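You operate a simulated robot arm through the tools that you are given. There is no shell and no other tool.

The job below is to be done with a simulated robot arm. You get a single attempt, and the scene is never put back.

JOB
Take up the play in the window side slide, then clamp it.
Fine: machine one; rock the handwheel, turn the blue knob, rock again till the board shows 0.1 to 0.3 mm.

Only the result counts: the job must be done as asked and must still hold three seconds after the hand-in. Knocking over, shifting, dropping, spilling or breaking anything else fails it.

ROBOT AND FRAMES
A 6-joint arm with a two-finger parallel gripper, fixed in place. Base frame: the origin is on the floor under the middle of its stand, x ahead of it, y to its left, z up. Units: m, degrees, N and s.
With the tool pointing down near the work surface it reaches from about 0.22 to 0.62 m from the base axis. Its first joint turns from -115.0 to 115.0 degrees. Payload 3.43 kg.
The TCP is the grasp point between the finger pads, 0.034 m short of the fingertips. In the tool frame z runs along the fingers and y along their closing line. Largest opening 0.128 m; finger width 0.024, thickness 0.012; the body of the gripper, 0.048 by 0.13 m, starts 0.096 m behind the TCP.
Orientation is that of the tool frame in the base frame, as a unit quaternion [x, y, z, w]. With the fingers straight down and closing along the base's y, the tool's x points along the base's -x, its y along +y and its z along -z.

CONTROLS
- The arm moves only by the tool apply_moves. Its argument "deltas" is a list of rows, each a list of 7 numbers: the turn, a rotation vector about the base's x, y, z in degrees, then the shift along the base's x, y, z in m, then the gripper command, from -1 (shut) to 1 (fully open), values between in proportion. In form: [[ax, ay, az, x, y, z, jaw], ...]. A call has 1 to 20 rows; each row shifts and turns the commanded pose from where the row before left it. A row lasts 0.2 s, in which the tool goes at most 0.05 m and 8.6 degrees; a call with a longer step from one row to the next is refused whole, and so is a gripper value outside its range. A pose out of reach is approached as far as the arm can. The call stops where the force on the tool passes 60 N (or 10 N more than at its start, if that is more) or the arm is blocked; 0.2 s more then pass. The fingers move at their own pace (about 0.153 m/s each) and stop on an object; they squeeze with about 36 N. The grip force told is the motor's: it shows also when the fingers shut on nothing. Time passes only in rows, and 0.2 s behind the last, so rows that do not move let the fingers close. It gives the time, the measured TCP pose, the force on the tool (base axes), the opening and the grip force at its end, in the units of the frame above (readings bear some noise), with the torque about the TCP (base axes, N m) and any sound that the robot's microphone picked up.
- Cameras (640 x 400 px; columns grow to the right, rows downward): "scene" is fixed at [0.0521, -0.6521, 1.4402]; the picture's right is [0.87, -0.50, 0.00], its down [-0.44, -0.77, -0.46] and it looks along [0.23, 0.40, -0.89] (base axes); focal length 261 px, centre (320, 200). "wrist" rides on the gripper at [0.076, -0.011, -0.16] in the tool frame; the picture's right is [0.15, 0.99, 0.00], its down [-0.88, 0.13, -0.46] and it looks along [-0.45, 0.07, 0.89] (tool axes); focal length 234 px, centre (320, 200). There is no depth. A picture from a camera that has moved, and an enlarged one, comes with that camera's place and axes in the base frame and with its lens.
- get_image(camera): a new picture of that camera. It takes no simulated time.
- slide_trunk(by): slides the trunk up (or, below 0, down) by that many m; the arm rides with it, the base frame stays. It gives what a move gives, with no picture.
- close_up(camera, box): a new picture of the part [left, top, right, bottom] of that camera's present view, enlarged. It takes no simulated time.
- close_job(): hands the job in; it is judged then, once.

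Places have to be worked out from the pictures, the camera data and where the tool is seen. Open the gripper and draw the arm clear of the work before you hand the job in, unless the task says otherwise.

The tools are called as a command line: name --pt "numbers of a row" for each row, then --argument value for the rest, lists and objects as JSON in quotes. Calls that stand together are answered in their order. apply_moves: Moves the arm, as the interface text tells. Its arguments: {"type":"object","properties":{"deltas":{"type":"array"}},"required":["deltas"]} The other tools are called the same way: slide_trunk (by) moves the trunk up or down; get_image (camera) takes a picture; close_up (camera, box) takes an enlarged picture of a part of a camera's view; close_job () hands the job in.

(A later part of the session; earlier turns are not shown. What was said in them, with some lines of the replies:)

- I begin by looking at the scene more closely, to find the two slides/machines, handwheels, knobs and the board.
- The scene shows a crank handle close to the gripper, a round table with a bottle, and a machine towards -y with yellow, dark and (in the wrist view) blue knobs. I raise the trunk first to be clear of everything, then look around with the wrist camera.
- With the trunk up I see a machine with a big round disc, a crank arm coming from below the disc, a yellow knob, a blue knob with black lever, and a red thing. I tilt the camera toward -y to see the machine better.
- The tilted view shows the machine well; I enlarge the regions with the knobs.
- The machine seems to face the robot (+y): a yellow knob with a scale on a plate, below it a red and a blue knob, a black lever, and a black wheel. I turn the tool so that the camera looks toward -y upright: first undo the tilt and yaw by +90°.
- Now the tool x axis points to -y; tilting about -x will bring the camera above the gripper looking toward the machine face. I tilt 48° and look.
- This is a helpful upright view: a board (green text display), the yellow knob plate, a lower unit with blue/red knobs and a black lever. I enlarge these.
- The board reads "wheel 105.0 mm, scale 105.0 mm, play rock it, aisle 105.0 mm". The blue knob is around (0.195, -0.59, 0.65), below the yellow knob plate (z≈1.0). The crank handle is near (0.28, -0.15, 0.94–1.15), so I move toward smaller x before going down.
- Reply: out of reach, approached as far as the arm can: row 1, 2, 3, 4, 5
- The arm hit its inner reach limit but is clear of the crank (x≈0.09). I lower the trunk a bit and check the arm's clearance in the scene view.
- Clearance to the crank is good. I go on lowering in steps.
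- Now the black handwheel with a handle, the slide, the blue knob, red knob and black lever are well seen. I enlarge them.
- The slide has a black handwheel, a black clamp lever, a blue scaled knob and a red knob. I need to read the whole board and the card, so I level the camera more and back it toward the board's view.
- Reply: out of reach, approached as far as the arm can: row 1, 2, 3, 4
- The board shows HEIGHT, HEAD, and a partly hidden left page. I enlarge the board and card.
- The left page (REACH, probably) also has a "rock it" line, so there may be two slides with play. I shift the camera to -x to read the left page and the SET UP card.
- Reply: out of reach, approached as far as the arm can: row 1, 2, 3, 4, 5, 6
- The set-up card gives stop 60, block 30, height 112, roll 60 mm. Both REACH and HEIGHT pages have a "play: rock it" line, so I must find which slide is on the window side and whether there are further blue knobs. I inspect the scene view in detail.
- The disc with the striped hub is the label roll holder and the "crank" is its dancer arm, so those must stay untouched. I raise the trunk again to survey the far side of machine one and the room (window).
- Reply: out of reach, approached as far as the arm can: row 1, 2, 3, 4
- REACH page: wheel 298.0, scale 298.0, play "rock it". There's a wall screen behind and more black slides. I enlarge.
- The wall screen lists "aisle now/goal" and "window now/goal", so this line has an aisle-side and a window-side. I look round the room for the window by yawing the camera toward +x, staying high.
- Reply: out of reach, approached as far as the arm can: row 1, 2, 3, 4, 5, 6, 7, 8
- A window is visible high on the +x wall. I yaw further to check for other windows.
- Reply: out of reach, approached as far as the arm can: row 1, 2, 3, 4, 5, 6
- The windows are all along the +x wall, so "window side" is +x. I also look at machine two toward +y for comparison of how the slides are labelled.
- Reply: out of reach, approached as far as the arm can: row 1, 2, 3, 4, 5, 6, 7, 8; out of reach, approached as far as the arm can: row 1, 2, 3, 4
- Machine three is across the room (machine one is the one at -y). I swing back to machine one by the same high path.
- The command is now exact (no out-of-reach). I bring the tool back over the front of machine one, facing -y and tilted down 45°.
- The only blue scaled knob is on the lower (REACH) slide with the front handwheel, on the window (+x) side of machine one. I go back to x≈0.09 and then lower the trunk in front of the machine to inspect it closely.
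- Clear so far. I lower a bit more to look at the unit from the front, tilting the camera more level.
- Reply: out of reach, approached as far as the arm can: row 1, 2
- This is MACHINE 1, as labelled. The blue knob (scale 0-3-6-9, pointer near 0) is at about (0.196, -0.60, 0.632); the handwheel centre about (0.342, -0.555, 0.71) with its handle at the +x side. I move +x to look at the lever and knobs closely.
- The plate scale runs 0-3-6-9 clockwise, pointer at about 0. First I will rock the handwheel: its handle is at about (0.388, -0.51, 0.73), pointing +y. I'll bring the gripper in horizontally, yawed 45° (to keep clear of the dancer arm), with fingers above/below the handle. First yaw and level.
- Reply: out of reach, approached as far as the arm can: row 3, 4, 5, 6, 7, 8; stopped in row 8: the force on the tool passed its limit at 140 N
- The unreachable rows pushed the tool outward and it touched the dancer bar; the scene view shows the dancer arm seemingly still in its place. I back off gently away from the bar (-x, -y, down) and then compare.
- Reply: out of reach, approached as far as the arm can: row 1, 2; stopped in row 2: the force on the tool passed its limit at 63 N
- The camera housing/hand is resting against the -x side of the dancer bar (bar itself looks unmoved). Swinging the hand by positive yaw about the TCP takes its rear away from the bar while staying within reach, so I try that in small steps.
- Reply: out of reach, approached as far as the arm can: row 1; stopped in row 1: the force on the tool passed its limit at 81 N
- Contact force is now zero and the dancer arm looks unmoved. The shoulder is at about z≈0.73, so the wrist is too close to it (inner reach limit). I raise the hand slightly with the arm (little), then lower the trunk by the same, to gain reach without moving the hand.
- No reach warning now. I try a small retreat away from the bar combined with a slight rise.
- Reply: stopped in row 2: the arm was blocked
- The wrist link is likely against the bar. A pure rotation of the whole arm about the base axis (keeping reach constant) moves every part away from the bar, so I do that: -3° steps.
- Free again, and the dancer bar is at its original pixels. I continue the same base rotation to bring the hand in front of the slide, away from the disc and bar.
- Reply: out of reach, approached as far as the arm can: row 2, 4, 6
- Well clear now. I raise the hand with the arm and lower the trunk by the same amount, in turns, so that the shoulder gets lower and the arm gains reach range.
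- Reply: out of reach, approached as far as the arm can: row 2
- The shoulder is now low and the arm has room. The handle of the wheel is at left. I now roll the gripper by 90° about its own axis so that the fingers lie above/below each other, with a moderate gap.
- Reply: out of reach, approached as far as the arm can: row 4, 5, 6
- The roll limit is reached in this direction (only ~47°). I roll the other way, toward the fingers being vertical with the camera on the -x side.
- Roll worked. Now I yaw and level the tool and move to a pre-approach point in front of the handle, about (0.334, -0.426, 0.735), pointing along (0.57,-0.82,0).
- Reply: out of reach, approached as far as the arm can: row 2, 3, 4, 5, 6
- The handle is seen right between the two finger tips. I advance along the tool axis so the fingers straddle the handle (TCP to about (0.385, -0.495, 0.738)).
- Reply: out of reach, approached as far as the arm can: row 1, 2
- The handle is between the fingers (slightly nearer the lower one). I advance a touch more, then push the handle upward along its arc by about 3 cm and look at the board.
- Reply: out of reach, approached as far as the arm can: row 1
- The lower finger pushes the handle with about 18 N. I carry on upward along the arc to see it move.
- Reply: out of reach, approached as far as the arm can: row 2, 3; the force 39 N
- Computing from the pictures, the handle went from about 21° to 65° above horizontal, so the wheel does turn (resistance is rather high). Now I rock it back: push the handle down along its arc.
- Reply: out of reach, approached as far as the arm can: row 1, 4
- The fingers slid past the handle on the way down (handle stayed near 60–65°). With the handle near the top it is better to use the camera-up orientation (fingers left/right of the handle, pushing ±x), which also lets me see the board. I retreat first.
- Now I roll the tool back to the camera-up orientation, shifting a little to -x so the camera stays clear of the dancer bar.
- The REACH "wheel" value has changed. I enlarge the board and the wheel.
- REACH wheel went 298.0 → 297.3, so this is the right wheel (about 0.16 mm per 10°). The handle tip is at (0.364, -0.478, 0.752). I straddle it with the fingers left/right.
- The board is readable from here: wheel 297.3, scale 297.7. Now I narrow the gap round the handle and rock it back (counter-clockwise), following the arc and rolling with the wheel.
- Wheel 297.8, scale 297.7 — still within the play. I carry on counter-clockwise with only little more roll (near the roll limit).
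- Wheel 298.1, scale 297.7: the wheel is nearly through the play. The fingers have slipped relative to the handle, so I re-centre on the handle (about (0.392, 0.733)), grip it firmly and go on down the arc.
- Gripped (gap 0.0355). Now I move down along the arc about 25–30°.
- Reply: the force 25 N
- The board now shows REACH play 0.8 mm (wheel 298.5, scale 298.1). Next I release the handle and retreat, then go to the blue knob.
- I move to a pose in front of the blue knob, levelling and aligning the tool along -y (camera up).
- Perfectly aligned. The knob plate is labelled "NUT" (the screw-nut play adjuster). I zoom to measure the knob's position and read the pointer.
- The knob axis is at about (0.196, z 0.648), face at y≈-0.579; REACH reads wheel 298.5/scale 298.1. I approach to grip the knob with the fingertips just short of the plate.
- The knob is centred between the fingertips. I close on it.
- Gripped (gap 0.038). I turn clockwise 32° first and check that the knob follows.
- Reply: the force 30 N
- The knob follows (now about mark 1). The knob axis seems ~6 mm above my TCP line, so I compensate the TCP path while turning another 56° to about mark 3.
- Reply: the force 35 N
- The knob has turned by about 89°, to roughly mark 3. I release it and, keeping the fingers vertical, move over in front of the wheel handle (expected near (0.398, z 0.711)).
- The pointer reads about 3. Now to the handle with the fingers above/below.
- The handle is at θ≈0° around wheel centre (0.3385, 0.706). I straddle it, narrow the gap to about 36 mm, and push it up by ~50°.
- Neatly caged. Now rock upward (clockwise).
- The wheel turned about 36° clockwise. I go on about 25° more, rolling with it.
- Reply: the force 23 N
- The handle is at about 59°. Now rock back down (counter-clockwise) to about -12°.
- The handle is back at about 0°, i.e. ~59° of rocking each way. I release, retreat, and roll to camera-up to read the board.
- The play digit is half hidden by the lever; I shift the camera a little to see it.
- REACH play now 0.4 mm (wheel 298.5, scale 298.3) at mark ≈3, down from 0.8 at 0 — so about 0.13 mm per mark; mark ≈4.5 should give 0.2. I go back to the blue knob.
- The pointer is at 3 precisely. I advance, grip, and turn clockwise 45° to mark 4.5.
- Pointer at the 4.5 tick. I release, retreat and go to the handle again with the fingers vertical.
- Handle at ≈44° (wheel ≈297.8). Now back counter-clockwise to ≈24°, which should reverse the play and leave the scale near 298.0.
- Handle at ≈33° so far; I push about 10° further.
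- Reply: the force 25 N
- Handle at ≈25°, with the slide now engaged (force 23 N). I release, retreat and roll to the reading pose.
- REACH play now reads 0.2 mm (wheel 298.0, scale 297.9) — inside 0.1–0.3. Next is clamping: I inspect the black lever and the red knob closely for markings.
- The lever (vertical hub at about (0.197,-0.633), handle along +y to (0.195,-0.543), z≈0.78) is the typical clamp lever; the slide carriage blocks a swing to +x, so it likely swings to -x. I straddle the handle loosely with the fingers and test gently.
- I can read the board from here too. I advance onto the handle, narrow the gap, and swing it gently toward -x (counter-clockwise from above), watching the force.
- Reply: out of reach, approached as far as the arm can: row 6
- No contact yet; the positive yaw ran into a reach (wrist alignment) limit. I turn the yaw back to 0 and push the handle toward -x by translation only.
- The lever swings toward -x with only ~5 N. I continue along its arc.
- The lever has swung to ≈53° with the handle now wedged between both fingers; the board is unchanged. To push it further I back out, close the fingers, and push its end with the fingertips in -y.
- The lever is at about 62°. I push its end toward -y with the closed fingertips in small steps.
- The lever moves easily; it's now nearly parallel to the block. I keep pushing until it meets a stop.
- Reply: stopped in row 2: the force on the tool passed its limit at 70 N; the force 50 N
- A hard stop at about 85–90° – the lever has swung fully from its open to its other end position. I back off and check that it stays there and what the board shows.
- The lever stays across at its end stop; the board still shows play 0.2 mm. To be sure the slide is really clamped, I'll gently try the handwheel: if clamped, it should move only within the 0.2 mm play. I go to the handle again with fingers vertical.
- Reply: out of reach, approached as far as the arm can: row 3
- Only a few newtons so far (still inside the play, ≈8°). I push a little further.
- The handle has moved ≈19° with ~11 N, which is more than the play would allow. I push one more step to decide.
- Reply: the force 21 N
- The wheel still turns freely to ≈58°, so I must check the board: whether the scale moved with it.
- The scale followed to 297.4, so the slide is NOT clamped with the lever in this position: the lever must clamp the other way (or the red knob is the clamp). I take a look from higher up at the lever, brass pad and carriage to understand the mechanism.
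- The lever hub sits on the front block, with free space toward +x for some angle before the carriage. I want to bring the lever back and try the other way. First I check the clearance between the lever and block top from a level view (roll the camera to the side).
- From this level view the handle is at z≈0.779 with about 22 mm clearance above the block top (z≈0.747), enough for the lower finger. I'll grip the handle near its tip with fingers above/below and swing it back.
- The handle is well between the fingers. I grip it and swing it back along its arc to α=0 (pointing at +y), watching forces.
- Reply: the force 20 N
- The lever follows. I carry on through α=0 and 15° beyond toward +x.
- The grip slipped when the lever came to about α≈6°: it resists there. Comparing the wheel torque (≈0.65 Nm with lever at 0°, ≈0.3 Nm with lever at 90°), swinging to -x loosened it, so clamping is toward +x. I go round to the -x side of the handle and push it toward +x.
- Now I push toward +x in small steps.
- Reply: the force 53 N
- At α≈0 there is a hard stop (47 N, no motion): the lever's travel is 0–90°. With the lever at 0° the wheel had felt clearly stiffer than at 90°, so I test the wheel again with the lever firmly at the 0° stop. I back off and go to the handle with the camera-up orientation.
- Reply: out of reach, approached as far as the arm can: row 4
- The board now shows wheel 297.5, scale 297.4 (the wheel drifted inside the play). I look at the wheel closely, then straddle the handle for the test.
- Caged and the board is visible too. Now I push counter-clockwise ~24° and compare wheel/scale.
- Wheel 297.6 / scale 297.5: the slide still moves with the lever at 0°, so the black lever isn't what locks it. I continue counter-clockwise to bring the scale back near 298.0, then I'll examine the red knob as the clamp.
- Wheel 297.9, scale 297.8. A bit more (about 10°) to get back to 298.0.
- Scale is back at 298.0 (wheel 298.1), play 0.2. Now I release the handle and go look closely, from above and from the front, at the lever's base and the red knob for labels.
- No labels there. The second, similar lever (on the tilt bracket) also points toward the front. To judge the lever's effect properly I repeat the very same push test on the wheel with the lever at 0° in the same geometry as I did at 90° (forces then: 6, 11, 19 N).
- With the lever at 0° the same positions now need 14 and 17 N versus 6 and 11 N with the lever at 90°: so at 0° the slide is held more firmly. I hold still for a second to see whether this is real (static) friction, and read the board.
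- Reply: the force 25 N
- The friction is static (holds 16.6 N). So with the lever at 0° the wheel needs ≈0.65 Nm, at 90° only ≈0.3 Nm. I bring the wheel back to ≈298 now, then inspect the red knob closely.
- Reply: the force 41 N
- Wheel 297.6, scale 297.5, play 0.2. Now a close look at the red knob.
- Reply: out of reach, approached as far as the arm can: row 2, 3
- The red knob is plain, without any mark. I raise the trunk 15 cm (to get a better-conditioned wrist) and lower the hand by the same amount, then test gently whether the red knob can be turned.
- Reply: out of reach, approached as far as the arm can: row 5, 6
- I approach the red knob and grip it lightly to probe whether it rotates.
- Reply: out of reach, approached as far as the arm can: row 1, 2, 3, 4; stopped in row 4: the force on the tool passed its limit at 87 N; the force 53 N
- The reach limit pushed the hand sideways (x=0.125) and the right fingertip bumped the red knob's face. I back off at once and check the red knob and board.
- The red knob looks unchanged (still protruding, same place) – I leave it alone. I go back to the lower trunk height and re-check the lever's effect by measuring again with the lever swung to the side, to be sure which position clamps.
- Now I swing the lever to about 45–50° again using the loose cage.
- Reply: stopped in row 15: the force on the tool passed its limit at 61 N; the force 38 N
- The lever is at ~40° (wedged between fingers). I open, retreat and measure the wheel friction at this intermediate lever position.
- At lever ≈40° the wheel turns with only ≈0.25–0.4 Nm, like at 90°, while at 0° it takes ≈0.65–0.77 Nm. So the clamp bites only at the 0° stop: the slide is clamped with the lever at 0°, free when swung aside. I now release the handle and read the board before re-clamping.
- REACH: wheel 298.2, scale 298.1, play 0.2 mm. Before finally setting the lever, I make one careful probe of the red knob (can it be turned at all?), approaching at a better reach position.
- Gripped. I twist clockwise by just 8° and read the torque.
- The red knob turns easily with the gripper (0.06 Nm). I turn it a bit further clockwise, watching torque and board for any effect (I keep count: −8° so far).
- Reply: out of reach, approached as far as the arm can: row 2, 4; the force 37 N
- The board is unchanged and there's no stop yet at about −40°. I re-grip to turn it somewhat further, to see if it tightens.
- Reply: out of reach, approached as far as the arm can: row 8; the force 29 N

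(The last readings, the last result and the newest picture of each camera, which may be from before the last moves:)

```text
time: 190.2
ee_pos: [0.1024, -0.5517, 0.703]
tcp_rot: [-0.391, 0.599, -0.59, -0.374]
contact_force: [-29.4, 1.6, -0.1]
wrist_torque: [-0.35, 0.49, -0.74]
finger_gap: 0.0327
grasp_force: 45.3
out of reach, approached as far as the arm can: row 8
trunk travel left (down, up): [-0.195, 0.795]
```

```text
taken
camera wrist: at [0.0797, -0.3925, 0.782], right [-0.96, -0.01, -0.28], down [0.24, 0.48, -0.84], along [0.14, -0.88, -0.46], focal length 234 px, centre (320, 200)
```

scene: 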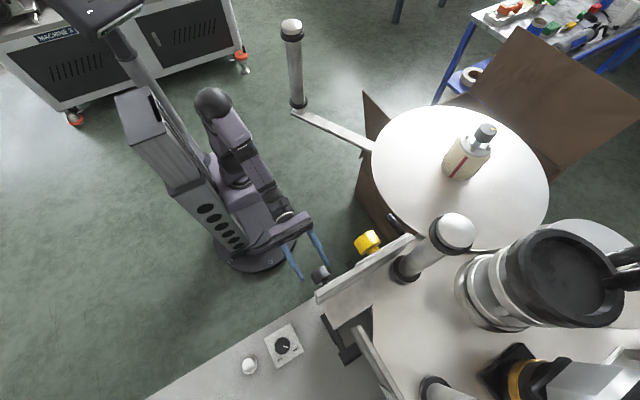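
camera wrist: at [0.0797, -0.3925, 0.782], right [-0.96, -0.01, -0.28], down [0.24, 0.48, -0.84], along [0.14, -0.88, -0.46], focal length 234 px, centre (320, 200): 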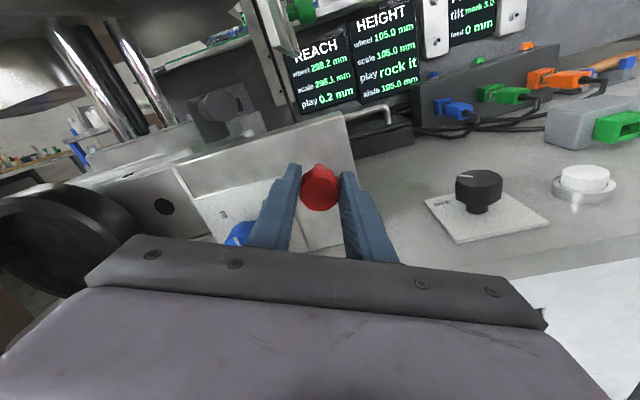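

Resistance torque is now +0.49 Nm – rising. I turn a little more to see whether it is tightening.

apply_moves --pt "0 -6 0 0 0 0 -1" --pt "0 -6 0 0 0 0 -1" --pt "0 0 0 0 0 0 -1"

get_image --camera "wrist"

close_up --camera "wrist" --box '[260, 140, 380, 220]'

```text
time: 191.0
ee_pos: [0.1041, -0.552, 0.7016]
tcp_rot: [-0.326, 0.637, -0.626, -0.309]
contact_force: [-38.8, 3.3, -6.9]
wrist_torque: [0.08, 0.07, -0.51]
finger_gap: 0.0325
grasp_force: 45.3
out of reach, approached as far as the arm can: row 2
trunk travel left (down, up): [-0.195, 0.795]
```

```text
taken
camera wrist: at [0.0656, -0.3927, 0.7731], right [-0.88, 0.0, -0.47], down [0.41, 0.48, -0.77], along [0.23, -0.88, -0.42], focal length 234 px, centre (320, 200)
```

wrist: 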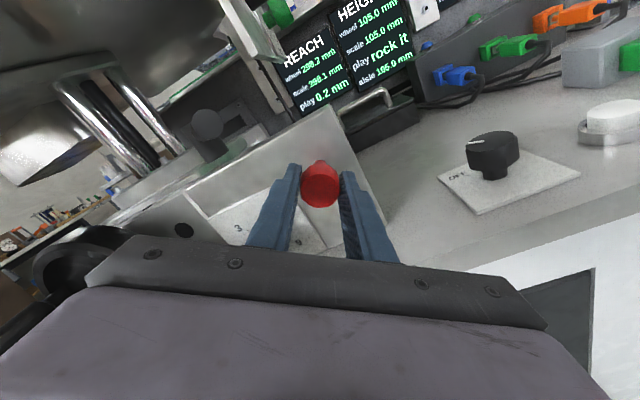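

```text
5.00 times, centred on (320, 180) of wrist
camera zoom: at [0.0656, -0.3927, 0.7731], right [-0.88, 0.0, -0.47], down [0.41, 0.48, -0.77], along [0.23, -0.88, -0.42], focal length 1171 px, centre (320, 300)
```

zoom: 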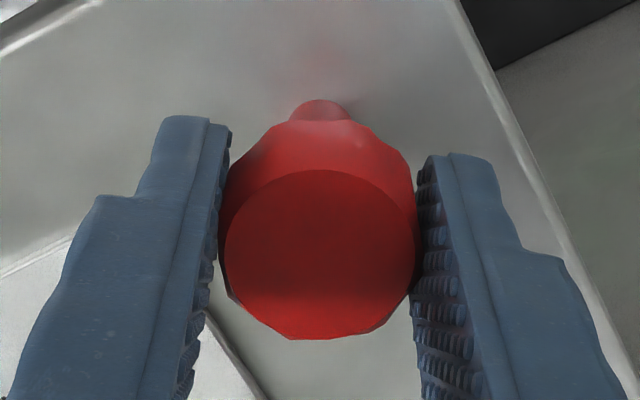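

No tightening (0.07 Nm at about −76°). I release it and test the wheel to see whether the red knob has had any effect.

apply_moves --pt "0 0 0 0 0 0 -0.15" --pt "0 0 0 0 0 0 -0.15" --pt "0 0 0 0 0.03 0 -0.15" --pt "0 0 0 0.01 0.02 0.005 0" --pt "0 -8 0 0.03 0.01 0.005 0" --pt "0 -8 0 0.03 0.01 0.005 0" --pt "0 -8 0 0.03 0.01 0.004 0" --pt "0 -8 0 0.03 0.01 0.003 0" --pt "0 -8 0 0.03 0.005 0.002 0" --pt "0 -8 0 0.03 0.003 0.002 0" --pt "0 -3 0 0.03 0 0.001 0" --pt "0 0 0 0.03 0 0 0" --pt "0 0 0 0.025 0 0 0"

get_image --camera "wrist"

```text
time: 193.8
ee_pos: [0.3855, -0.454, 0.7296]
tcp_rot: [0.029, -0.702, 0.712, 0.005]
contact_force: [0.2, 0.7, -0.1]
wrist_torque: [0.03, -0.02, 0.04]
finger_gap: 0.064
grasp_force: 0.1
trunk travel left (down, up): [-0.195, 0.795]
```

```text
taken
camera wrist: at [0.3056, -0.2953, 0.7437], right [-0.2, -0.02, -0.98], down [0.86, 0.48, -0.18], along [0.48, -0.88, -0.08], focal length 234 px, centre (320, 200)
```

wrist: 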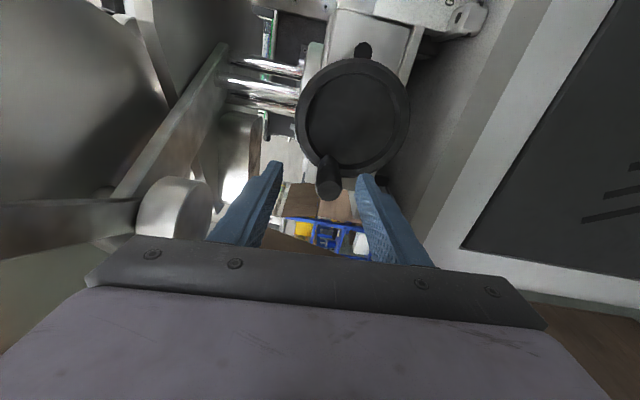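

apply_moves --pt "0 0 0 0.001 -0.013 -0.003 0" --pt "0 0 0 0.001 -0.013 -0.003 0" --pt "0 0 0 0 -0.013 -0.001 0" --pt "0 0 0 0 0 0 -0.44" --pt "0 0 0 0 0 0 -0.44" --pt "0 0 0 -0.001 0 0.007 -0.44" --pt "0 0 0 -0.001 0 0.007 -0.44" --pt "0 0 0 -0.003 0 0.008 -0.44" --pt "0 0 0 0 0 0 -0.44"

apply_moves --pt "0 0 0 -0.003 0 0.005 -0.44" --pt "0 0 0 -0.003 0 0.005 -0.44" --pt "0 0 0 0 0 0 -0.44"

get_image --camera "wrist"

```text
time: 195.8
ee_pos: [0.3835, -0.4929, 0.7437]
tcp_rot: [0.031, -0.702, 0.711, 0.006]
contact_force: [-0.2, 2.1, -7.3]
wrist_torque: [0.29, 0.0, 0.05]
finger_gap: 0.0397
grasp_force: 3.9
trunk travel left (down, up): [-0.195, 0.795]
```

```text
time: 196.6
ee_pos: [0.3785, -0.4936, 0.7537]
tcp_rot: [0.03, -0.703, 0.711, 0.007]
contact_force: [-2.0, -0.8, -11.9]
wrist_torque: [0.4, 0.06, -0.02]
finger_gap: 0.0425
grasp_force: 6.2
trunk travel left (down, up): [-0.195, 0.795]
```

```text
taken
camera wrist: at [0.2975, -0.3347, 0.7672], right [-0.2, -0.02, -0.98], down [0.86, 0.48, -0.18], along [0.48, -0.88, -0.08], focal length 234 px, centre (320, 200)
```

wrist: 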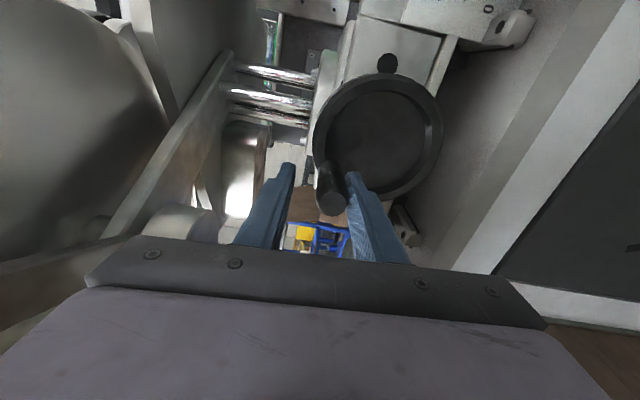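

Forces are 7 and 12 N, the same as before: the red knob has no effect, so it's not the clamp and I will turn it back. The lever is the clamp (clamped at its 0° stop). First I bring the wheel back to ≈298.1.

apply_moves --pt "0 0 0 0.003 0 -0.011 -0.44" --pt "0 0 0 0.003 0 -0.01 -0.44" --pt "0 0 0 0.003 0 -0.009 -0.44" --pt "0 0 0 0.001 0 -0.006 -0.44" --pt "0 0 0 0 0 0 -0.44"

get_image --camera "wrist"

```text
time: 197.8
ee_pos: [0.3881, -0.493, 0.7182]
tcp_rot: [0.031, -0.702, 0.711, 0.007]
contact_force: [5.2, 1.4, 9.0]
wrist_torque: [0.08, 0.06, -0.04]
finger_gap: 0.0416
grasp_force: 5.1
trunk travel left (down, up): [-0.195, 0.795]
```

```text
taken
camera wrist: at [0.307, -0.3335, 0.7324], right [-0.2, -0.02, -0.98], down [0.86, 0.48, -0.18], along [0.48, -0.88, -0.08], focal length 234 px, centre (320, 200)
```

wrist: 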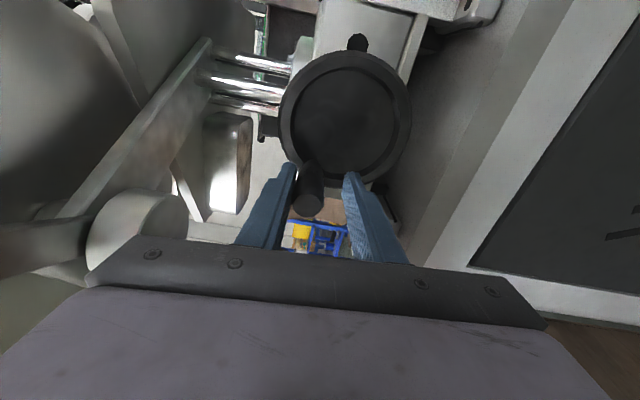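

Handle at ≈22°. I release it and go back to the red knob with the gripper rolled to −38°, to undo its 77° turn.

apply_moves --pt "0 0 0 0 0 0.003 0" --pt "0 0 0 0 0.026 0 0" --pt "0 0 0 -0.004 0.026 0 0" --pt "0 0 0 -0.008 0.014 0 0" --pt "0 8 0 -0.032 -0.008 -0.002 0" --pt "0 8 0 -0.032 -0.008 -0.002 0" --pt "0 8 0 -0.032 -0.008 -0.002 0" --pt "0 8 0 -0.032 -0.008 -0.002 -0.1" --pt "0 8 0 -0.025 -0.02 -0.003 -0.1" --pt "0 8 0 -0.025 -0.02 -0.003 -0.1" --pt "0 1 0 -0.0235 -0.002 -0.001 -0.1" --pt "0 0 0 -0.0235 -0.002 -0.001 -0.1" --pt "0 0 0 -0.0235 -0.002 -0.001 -0.1" --pt "0 0 0 -0.0235 -0.002 -0.001 -0.1"

get_image --camera "wrist"

close_up --camera "wrist" --box '[220, 60, 440, 230]'

```text
time: 200.8
ee_pos: [0.1059, -0.5069, 0.7053]
tcp_rot: [-0.322, 0.637, -0.633, -0.298]
contact_force: [0.6, -1.1, 0.9]
wrist_torque: [-0.02, 0.02, -0.01]
finger_gap: 0.0577
grasp_force: 0.1
trunk travel left (down, up): [-0.195, 0.795]
```

```text
taken
camera wrist: at [0.0626, -0.3474, 0.7754], right [-0.87, -0.01, -0.49], down [0.43, 0.48, -0.76], along [0.25, -0.88, -0.41], focal length 234 px, centre (320, 200)
```

wrist: 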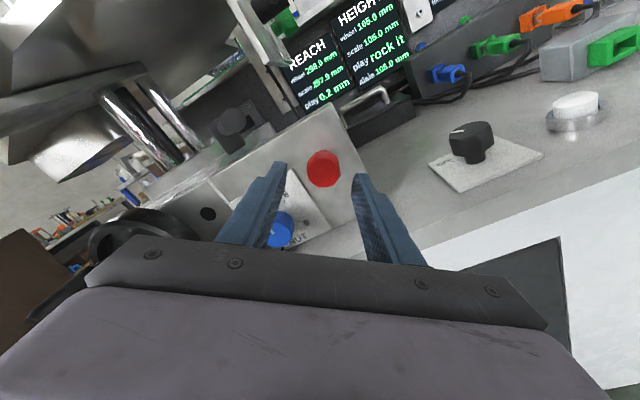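

```text
2.35 times, centred on (330, 145) of wrist
camera zoom: at [0.0626, -0.3474, 0.7754], right [-0.87, -0.01, -0.49], down [0.43, 0.48, -0.76], along [0.25, -0.88, -0.41], focal length 551 px, centre (296, 329)
```

zoom: 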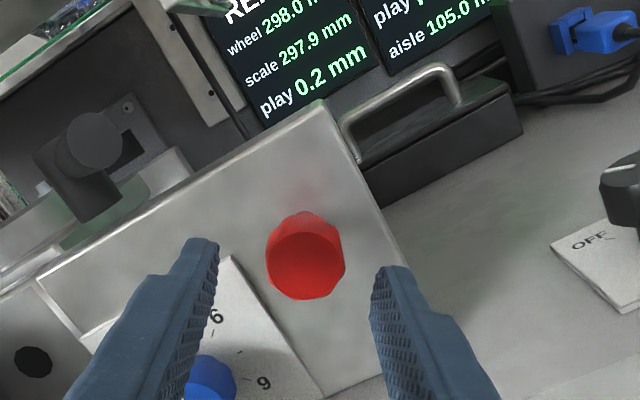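

REACH now: wheel 298.0, scale 297.9, play 0.2. I grip the red knob and turn it back (+38.6°, first half).

apply_moves --pt "0 0 0 -0.001 -0.015 -0.002 -0.1" --pt "0 0 0 -0.001 -0.015 -0.002 -0.1" --pt "0 0 0 0 -0.0145 -0.002 -0.1" --pt "0 0 0 0 0 0 -1" --pt "0 0 0 0 0 0 -1" --pt "0 0 0 0 0 0 -1" --pt "0 7.72 0 0 0 0 -1" --pt "0 7.72 0 0 0 0 -1" --pt "0 7.72 0 0 0 0 -1" --pt "0 7.72 0 0 0 0 -1" --pt "0 7.72 0 0 0 0 -1" --pt "0 0 0 0 0 0 -1"

get_image --camera "wrist"

```text
time: 203.4
ee_pos: [0.105, -0.5501, 0.6966]
tcp_rot: [0.515, -0.506, 0.489, 0.489]
contact_force: [-25.7, 1.6, -18.0]
wrist_torque: [0.63, -0.24, -0.87]
finger_gap: 0.0327
grasp_force: 45.3
out of reach, approached as far as the arm can: row 1, 2
trunk travel left (down, up): [-0.195, 0.795]
```

```text
taken
camera wrist: at [0.115, -0.392, 0.7798], right [-0.99, -0.02, 0.15], down [-0.14, 0.49, -0.86], along [-0.06, -0.87, -0.49], focal length 234 px, centre (320, 200)
```

wrist: 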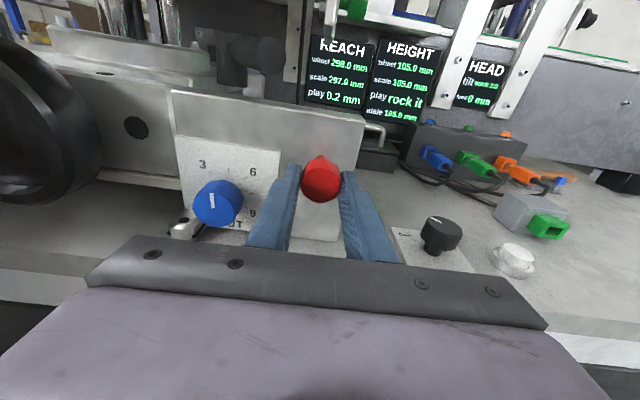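

Second half: I release, roll back −38.6°, re-grip and turn again.

apply_moves --pt "0 0 0 0 0 0 -0.1" --pt "0 0 0 0 0 0 -0.1" --pt "0 0 0 0 0.02 0.001 -0.1" --pt "0 0 0 0 0.02 0.001 -0.1" --pt "0 -7.72 0 0 0 0 -0.1" --pt "0 -7.72 0 0 0 0 -0.1" --pt "0 -7.72 0 0 0 0 -0.1" --pt "0 -7.72 0 0 0 0 -0.1" --pt "0 -7.72 0 0 0 0 -0.1"

get_image --camera "wrist"

close_up --camera "wrist" --box '[220, 60, 440, 230]'

```text
time: 205.4
ee_pos: [0.1087, -0.5098, 0.7026]
tcp_rot: [-0.322, 0.637, -0.635, -0.296]
contact_force: [0.2, -0.9, -0.3]
wrist_torque: [0.02, 0.0, 0.0]
finger_gap: 0.0576
grasp_force: 0.0
trunk travel left (down, up): [-0.195, 0.795]
```

```text
taken
camera wrist: at [0.0659, -0.3509, 0.7717], right [-0.87, -0.02, -0.5], down [0.43, 0.48, -0.76], along [0.25, -0.88, -0.41], focal length 234 px, centre (320, 200)
```

wrist: 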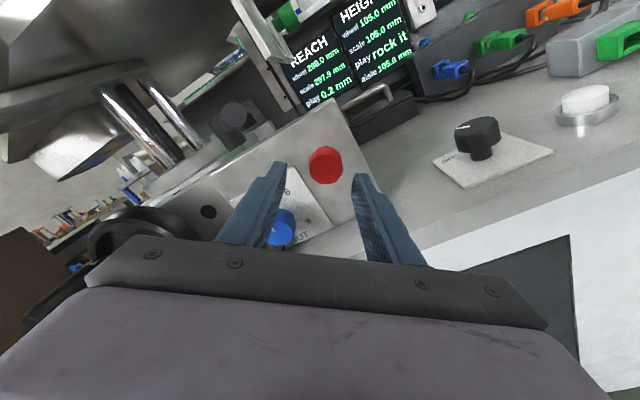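

```text
2.35 times, centred on (330, 145) of wrist
camera zoom: at [0.0659, -0.3509, 0.7717], right [-0.87, -0.02, -0.5], down [0.43, 0.48, -0.76], along [0.25, -0.88, -0.41], focal length 551 px, centre (296, 329)
```

zoom: 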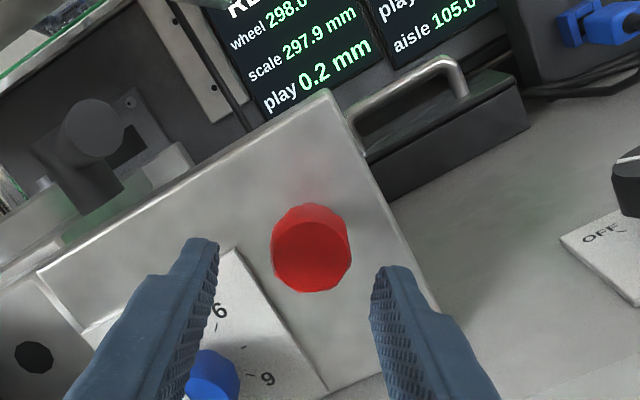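

apply_moves --pt "0 0 0 -0.002 -0.0145 -0.0012 -0.1" --pt "0 0 0 -0.002 -0.0145 -0.0012 -0.1" --pt "0 0 0 -0.001 -0.0125 -0.0012 -0.1" --pt "0 0 0 0 0 0 -1" --pt "0 0 0 0 0 0 -1" --pt "0 0 0 0 0 0 -1"

apply_moves --pt "0 7.76 0 0 0 0 -1" --pt "0 7.76 0 0 0 0 -1" --pt "0 7.76 0 0 0 0 -1" --pt "0 7.76 0 0 0 0 -1" --pt "0 7.76 0 0 0 0 -1" --pt "0 0 0 0 0 0 -1"

get_image --camera "wrist"

```text
time: 206.8
ee_pos: [0.1068, -0.5504, 0.6965]
tcp_rot: [-0.319, 0.642, -0.63, -0.298]
contact_force: [-29.3, 11.3, -16.6]
wrist_torque: [0.11, -0.42, -0.68]
finger_gap: 0.0324
grasp_force: 45.0
out of reach, approached as far as the arm can: row 2
trunk travel left (down, up): [-0.195, 0.795]
```

```text
time: 208.2
ee_pos: [0.1056, -0.5505, 0.6975]
tcp_rot: [0.514, -0.506, 0.49, 0.49]
contact_force: [-30.2, 1.1, -18.4]
wrist_torque: [0.46, -0.28, -0.84]
finger_gap: 0.0327
grasp_force: 44.3
trunk travel left (down, up): [-0.195, 0.795]
```

```text
taken
camera wrist: at [0.1155, -0.3923, 0.7792], right [-0.99, -0.01, 0.15], down [-0.14, 0.49, -0.86], along [-0.06, -0.87, -0.49], focal length 234 px, centre (320, 200)
```

wrist: 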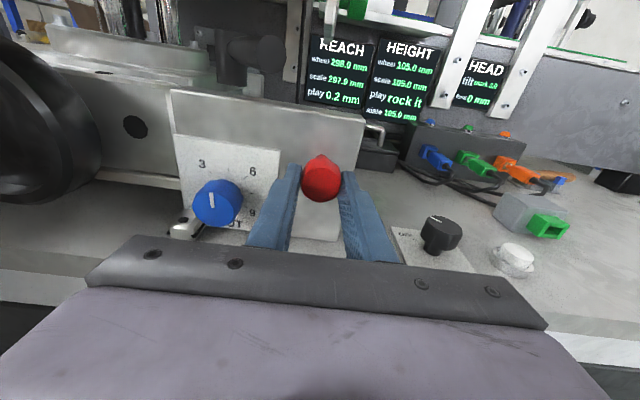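

The red knob is back where it was (net ≈0°). Now I release it, go up beside the lever on its -x side with closed fingers, and push the lever back to its 0° stop.

apply_moves --pt "0 0 0 0 0 0 -0.1" --pt "0 0 0 0 0 0 -0.1" --pt "0 0 0 0 0.02 0 -0.1" --pt "0 0 0 0 0.02 0 -0.1" --pt "0 0 0 0 0 0.03 -1" --pt "0 0 0 0 0 0.03 -1" --pt "0 0 0 0 0 0.021 -1" --pt "0 0 0 0 0 0 -1"

get_image --camera "wrist"

close_up --camera "wrist" --box '[200, 70, 440, 230]'

```text
time: 210.0
ee_pos: [0.1098, -0.5109, 0.7809]
tcp_rot: [0.516, -0.501, 0.492, 0.49]
contact_force: [-0.7, -0.4, -0.3]
wrist_torque: [0.03, 0.0, 0.02]
finger_gap: 0.0
grasp_force: 33.1
trunk travel left (down, up): [-0.195, 0.795]
```

```text
taken
camera wrist: at [0.1207, -0.3519, 0.8625], right [-0.99, -0.02, 0.16], down [-0.15, 0.48, -0.86], along [-0.06, -0.88, -0.48], focal length 234 px, centre (320, 200)
```

wrist: 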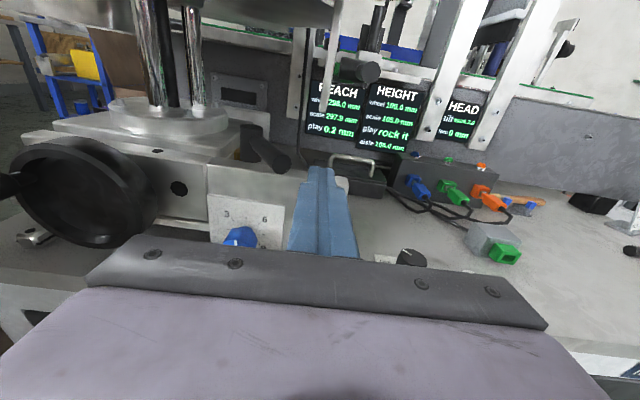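

```text
2.50 times, centred on (320, 150) of wrist
camera zoom: at [0.1207, -0.3519, 0.8625], right [-0.99, -0.02, 0.16], down [-0.15, 0.48, -0.86], along [-0.06, -0.88, -0.48], focal length 585 px, centre (320, 325)
```

zoom: 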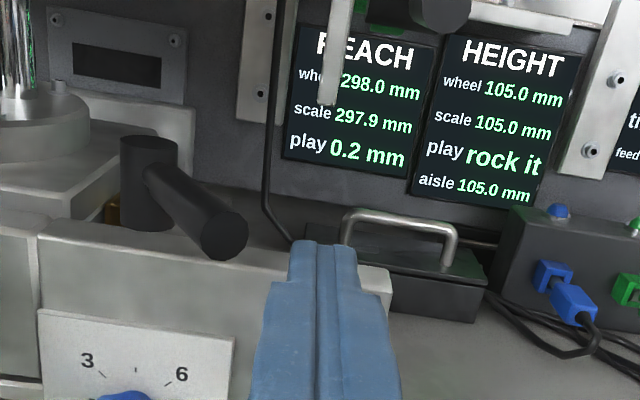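

The board shows wheel 298.0, scale 297.9, play 0.2 mm. The lever is at ≈40° to my left; I move in on its -x side and push it to the 0° stop.

apply_moves --pt "0 0 0 -0.002 -0.018 -0.001 -1" --pt "0 0 0 0 -0.018 0 -1" --pt "0 0 0 0.008 0 0 -1" --pt "0 0 0 0.01 0 0 -1" --pt "0 0 0 0.01 0 0 -1" --pt "0 0 0 0.01 0 0 -1" --pt "0 0 0 0.01 0 0 -1" --pt "0 0 0 0.008 0 0 -1" --pt "0 0 0 0 0 0 -1"

get_image --camera "wrist"

close_up --camera "wrist" --box '[200, 70, 440, 230]'

```text
time: 212.0
ee_pos: [0.1631, -0.5467, 0.7808]
tcp_rot: [0.516, -0.501, 0.492, 0.49]
contact_force: [-6.1, 10.5, -2.2]
wrist_torque: [-0.05, 0.01, 0.15]
finger_gap: 0.0
grasp_force: 33.2
trunk travel left (down, up): [-0.195, 0.795]
```

```text
taken
camera wrist: at [0.1729, -0.387, 0.8611], right [-0.99, -0.02, 0.16], down [-0.15, 0.48, -0.86], along [-0.06, -0.88, -0.48], focal length 234 px, centre (320, 200)
```

wrist: 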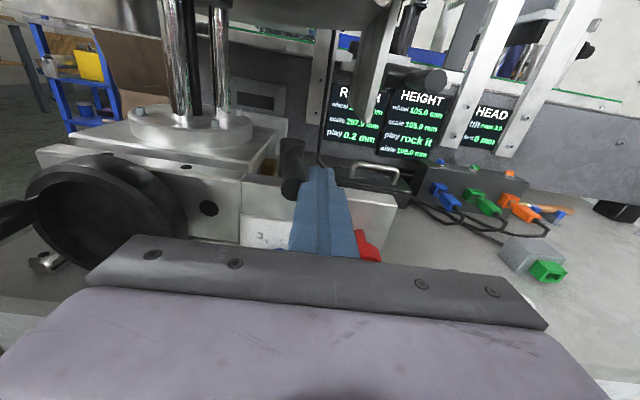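

```text
2.50 times, centred on (320, 150) of wrist
camera zoom: at [0.1729, -0.387, 0.8611], right [-0.99, -0.02, 0.16], down [-0.15, 0.48, -0.86], along [-0.06, -0.88, -0.48], focal length 585 px, centre (320, 325)
```

zoom: 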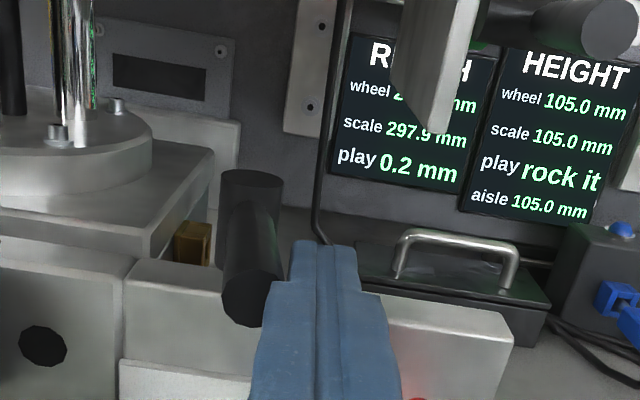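

The lever follows with ~6 N. I press on to the stop.

apply_moves --pt "0 0 0 0.006 0 0 -1" --pt "0 0 0 0.006 0 0 -1" --pt "0 0 0 0.005 0 0 -1" --pt "0 0 0 0.004 0 0 -1" --pt "0 0 0 0 0 0 -1"

close_up --camera "wrist" --box '[200, 70, 440, 230]'

```text
time: 213.2
ee_pos: [0.1767, -0.5446, 0.7803]
tcp_rot: [0.51, -0.506, 0.489, 0.495]
contact_force: [-39.6, 39.4, -16.4]
wrist_torque: [0.15, 0.16, -0.09]
finger_gap: 0.0003
grasp_force: 33.1
trunk travel left (down, up): [-0.195, 0.795]
```

```text
2.50 times, centred on (320, 150) of wrist
camera zoom: at [0.1885, -0.3862, 0.8617], right [-0.99, 0.0, 0.16], down [-0.14, 0.48, -0.86], along [-0.07, -0.88, -0.48], focal length 585 px, centre (320, 325)
```

zoom: 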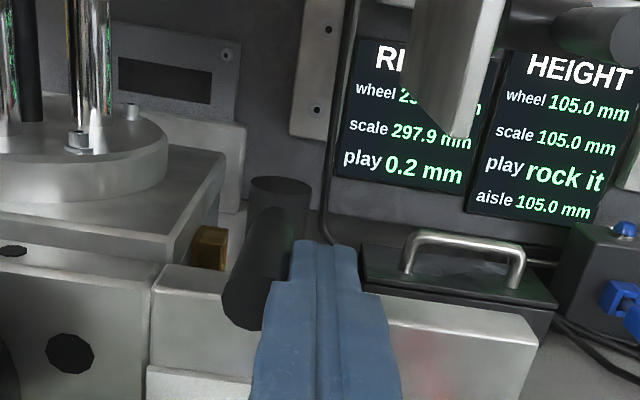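

The lever is at its stop (≈0°, pressed with 40 N). I back away from it.

apply_moves --pt "0 0 0 -0.014 0.002 0 -1" --pt "0 0 0 -0.008 0.015 0 -1" --pt "0 0 0 0 0.025 0 -1" --pt "0 0 0 0.02 0.025 0 -0.5" --pt "0 0 0 0.02 0.01 0.01 0"

get_image --camera "wrist"

close_up --camera "wrist" --box '[220, 60, 440, 220]'

```text
time: 214.4
ee_pos: [0.2027, -0.4697, 0.7905]
tcp_rot: [0.516, -0.501, 0.492, 0.49]
contact_force: [-0.2, -0.2, 0.4]
wrist_torque: [-0.04, 0.01, 0.03]
finger_gap: 0.0639
grasp_force: 0.0
trunk travel left (down, up): [-0.195, 0.795]
```

```text
taken
camera wrist: at [0.2117, -0.3115, 0.8721], right [-0.99, -0.02, 0.16], down [-0.15, 0.48, -0.86], along [-0.06, -0.87, -0.48], focal length 234 px, centre (320, 200)
```

wrist: 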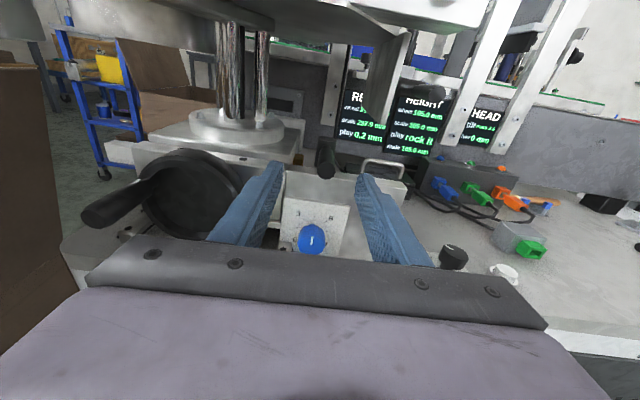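

```text
2.50 times, centred on (330, 140) of wrist
camera zoom: at [0.2117, -0.3115, 0.8721], right [-0.99, -0.02, 0.16], down [-0.15, 0.48, -0.86], along [-0.06, -0.87, -0.48], focal length 585 px, centre (295, 350)
```

zoom: 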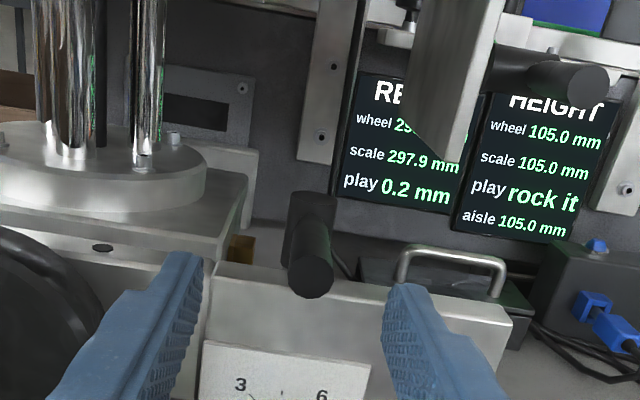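

The lever is at its clamped stop and the board still shows REACH play 0.2 mm, scale 297.9. I now open the gripper fully, draw the arm clear and check the whole scene.

apply_moves --pt "0 0 0 -0.025 0.005 0 0.3" --pt "0 0 0 -0.025 0.005 0 0.6" --pt "0 0 0 -0.025 0.005 0 1" --pt "0 0 0 -0.015 0 0 1"

slide_trunk --by 0.2

get_image --camera "scene"

get_image --camera "wrist"

```text
time: 215.4
ee_pos: [0.1267, -0.4898, 0.7895]
tcp_rot: [0.515, -0.501, 0.492, 0.491]
contact_force: [-0.6, 0.6, 0.8]
wrist_torque: [-0.02, 0.01, -0.02]
finger_gap: 0.1281
grasp_force: 0.1
out of reach, approached as far as the arm can: row 1, 2, 3, 4
trunk travel left (down, up): [-0.195, 0.795]
```

```text
time: 217.6
ee_pos: [0.1276, -0.4904, 0.989]
tcp_rot: [0.515, -0.502, 0.492, 0.491]
contact_force: [-0.6, 0.1, -0.9]
wrist_torque: [-0.01, -0.01, -0.02]
finger_gap: 0.1278
grasp_force: 0.0
trunk travel left (down, up): [-0.395, 0.595]
```

```text
taken
```

scene: 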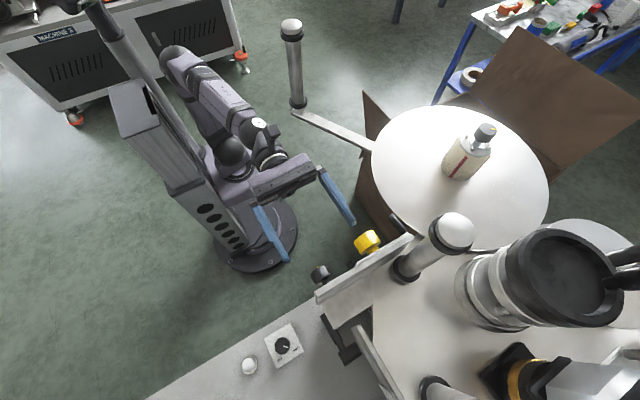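

```text
taken
camera wrist: at [0.1369, -0.3315, 1.0703], right [-0.99, -0.02, 0.16], down [-0.15, 0.48, -0.86], along [-0.06, -0.88, -0.48], focal length 234 px, centre (320, 200)
```

wrist: 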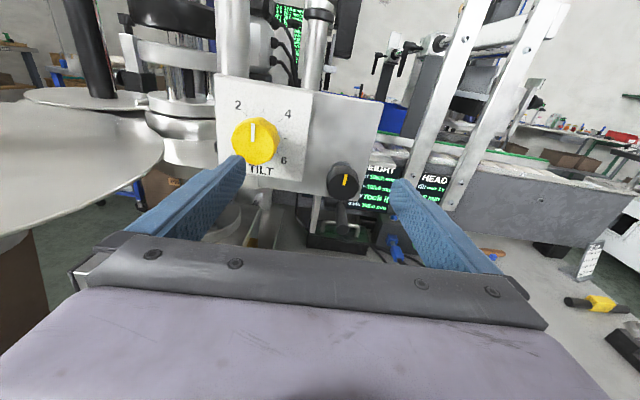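

The scene looks unchanged otherwise (dancer arm, roll, tilt knob all in place). The hand is still rather near the tilt bracket, so I draw it back a little further and raise it clear.

apply_moves --pt "0 0 0 0 0.015 0 1" --pt "0 0 0 0 0.015 0 1" --pt "0 0 0 0 0.01 0 1"

get_image --camera "wrist"

close_up --camera "wrist" --box '[270, 130, 470, 250]'

```text
time: 218.3
ee_pos: [0.1364, -0.4872, 0.9888]
tcp_rot: [0.516, -0.501, 0.492, 0.49]
contact_force: [0.2, -0.2, 0.7]
wrist_torque: [-0.03, -0.04, 0.01]
finger_gap: 0.1281
grasp_force: 0.1
out of reach, approached as far as the arm can: row 1, 2, 3
trunk travel left (down, up): [-0.395, 0.595]
```

```text
taken
camera wrist: at [0.1461, -0.3288, 1.0694], right [-0.99, -0.02, 0.16], down [-0.15, 0.48, -0.86], along [-0.06, -0.88, -0.48], focal length 234 px, centre (320, 200)
```

wrist: 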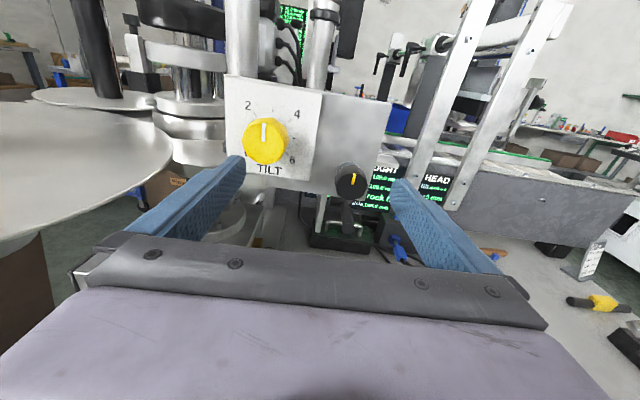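

```text
3.20 times, centred on (370, 190) of wrist
camera zoom: at [0.1461, -0.3288, 1.0694], right [-0.99, -0.02, 0.16], down [-0.15, 0.48, -0.86], along [-0.06, -0.88, -0.48], focal length 749 px, centre (160, 232)
```

zoom: 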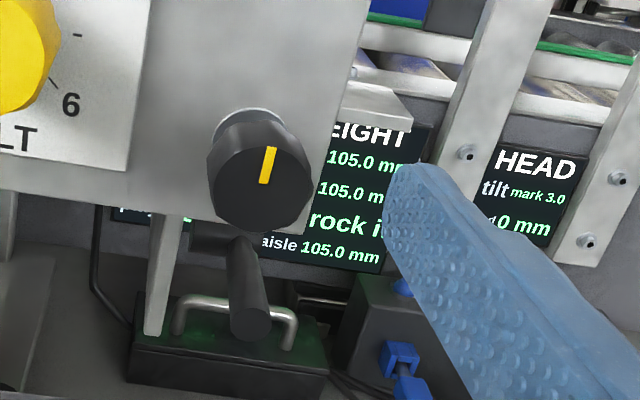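

apply_moves --pt "7 0 0 0 0.004 0.005 1" --pt "7 0 0 0 0.008 0.005 1" --pt "7 0 0 0 0.012 0.005 1" --pt "7 0 0 0 0.015 0.005 1" --pt "7 0 0 0 0.015 0.005 1"

get_image --camera "wrist"

```text
time: 219.6
ee_pos: [0.1266, -0.4401, 1.01]
tcp_rot: [-0.621, 0.621, -0.331, -0.346]
contact_force: [0.6, 0.0, 0.5]
wrist_torque: [-0.01, -0.01, -0.01]
finger_gap: 0.1281
grasp_force: 0.1
out of reach, approached as far as the arm can: row 1, 2
trunk travel left (down, up): [-0.395, 0.595]
```

```text
taken
camera wrist: at [0.1408, -0.3459, 1.1599], right [-0.99, -0.07, 0.14], down [-0.13, 0.86, -0.49], along [-0.09, -0.5, -0.86], focal length 234 px, centre (320, 200)
```

wrist: 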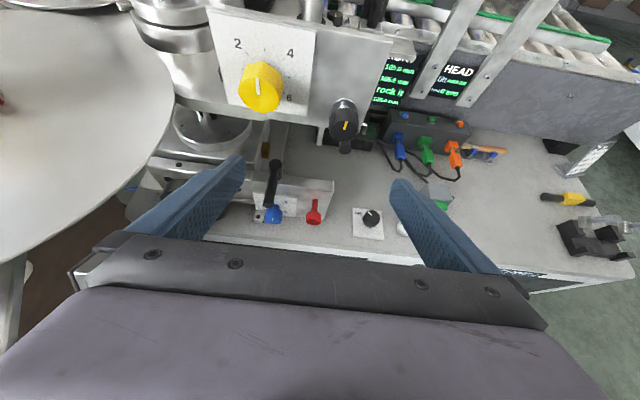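

The hand is clear of the work now. Slide: play 0.2 mm on the board, lever back at its clamping stop, everything else in its place. I raise the arm a little more and take a last look before handing in.

slide_trunk --by 0.12

get_image --camera "wrist"

close_up --camera "wrist" --box '[230, 60, 430, 220]'

get_image --camera "scene"

```text
time: 221.1
ee_pos: [0.1252, -0.4401, 1.1306]
tcp_rot: [-0.619, 0.621, -0.332, -0.347]
contact_force: [0.4, -0.1, 0.1]
wrist_torque: [-0.02, -0.01, 0.02]
finger_gap: 0.128
grasp_force: 0.0
trunk travel left (down, up): [-0.515, 0.475]
```

```text
taken
camera wrist: at [0.1406, -0.346, 1.2798], right [-0.99, -0.07, 0.14], down [-0.13, 0.86, -0.49], along [-0.09, -0.5, -0.86], focal length 234 px, centre (320, 200)
```

wrist: 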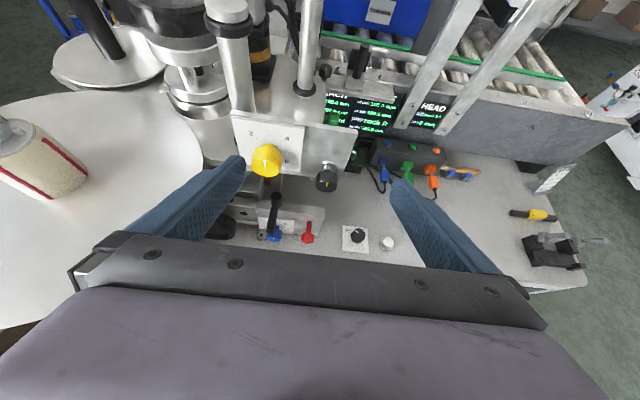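

```text
2.50 times, centred on (330, 140) of wrist
camera zoom: at [0.1406, -0.346, 1.2798], right [-0.99, -0.07, 0.14], down [-0.13, 0.86, -0.49], along [-0.09, -0.5, -0.86], focal length 585 px, centre (295, 350)
```

zoom: 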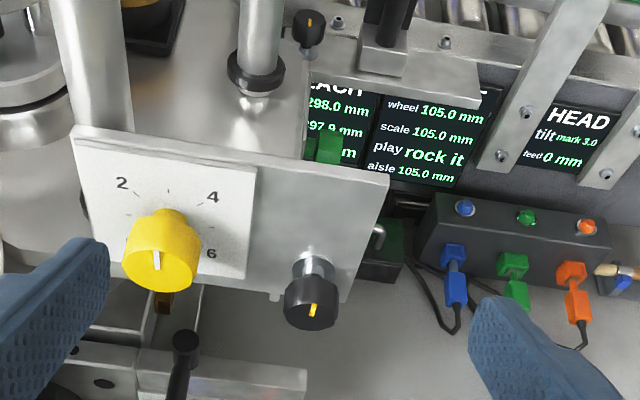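

```text
taken
```

scene: 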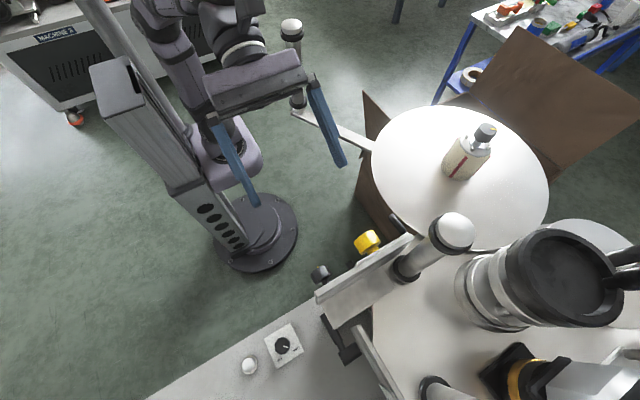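

The board still shows REACH wheel 298.0, scale 297.9 and play 0.2 mm. The lever is at its stop, the arm is clear and the gripper open, so I hand the job in.

close_job

```text
The job is handed in.
```

I took the play in machine one's REACH slide down to 0.2 mm, within your 0.1 to 0.3 mm. I am only fairly sure it is clamped. The job is handed in.

**Play:** The board showed 0.8 mm after the first rock. I turned the blue NUT knob from 0 to 4.5 and rocked again, which gave 0.2 mm. It still read that after later rocks, with the clamp lever in either position. The slide sits at scale 297.9; it started at 298.0.

**Which slide:** I took the REACH slide to be the window side slide. It is the only one I found with a blue knob, and this machine's board shows the "aisle" height for comparison.

**Clamp:** I took the black lever to be the clamp. Nothing on the machine marks which end of its travel is clamped.
- **How I chose:** the wheel needs about twice the force to turn with the lever at the stop pointing at the front, so I pressed it home there.
- **Why I am not certain:** that is where the lever stood at the start. Even there, the wheel could still be forced to move the slide.

**Other things I touched:**
- **Dancer arm:** early on I bumped the dancer arm of the label roll with up to 140 N. It looks unmoved in the pictures.
- **Red knob:** I hit its face once with 87 N, then turned it about 77° to see if it was the clamp. It had no effect, so I turned it back to within about a degree, going by the gripper angle.
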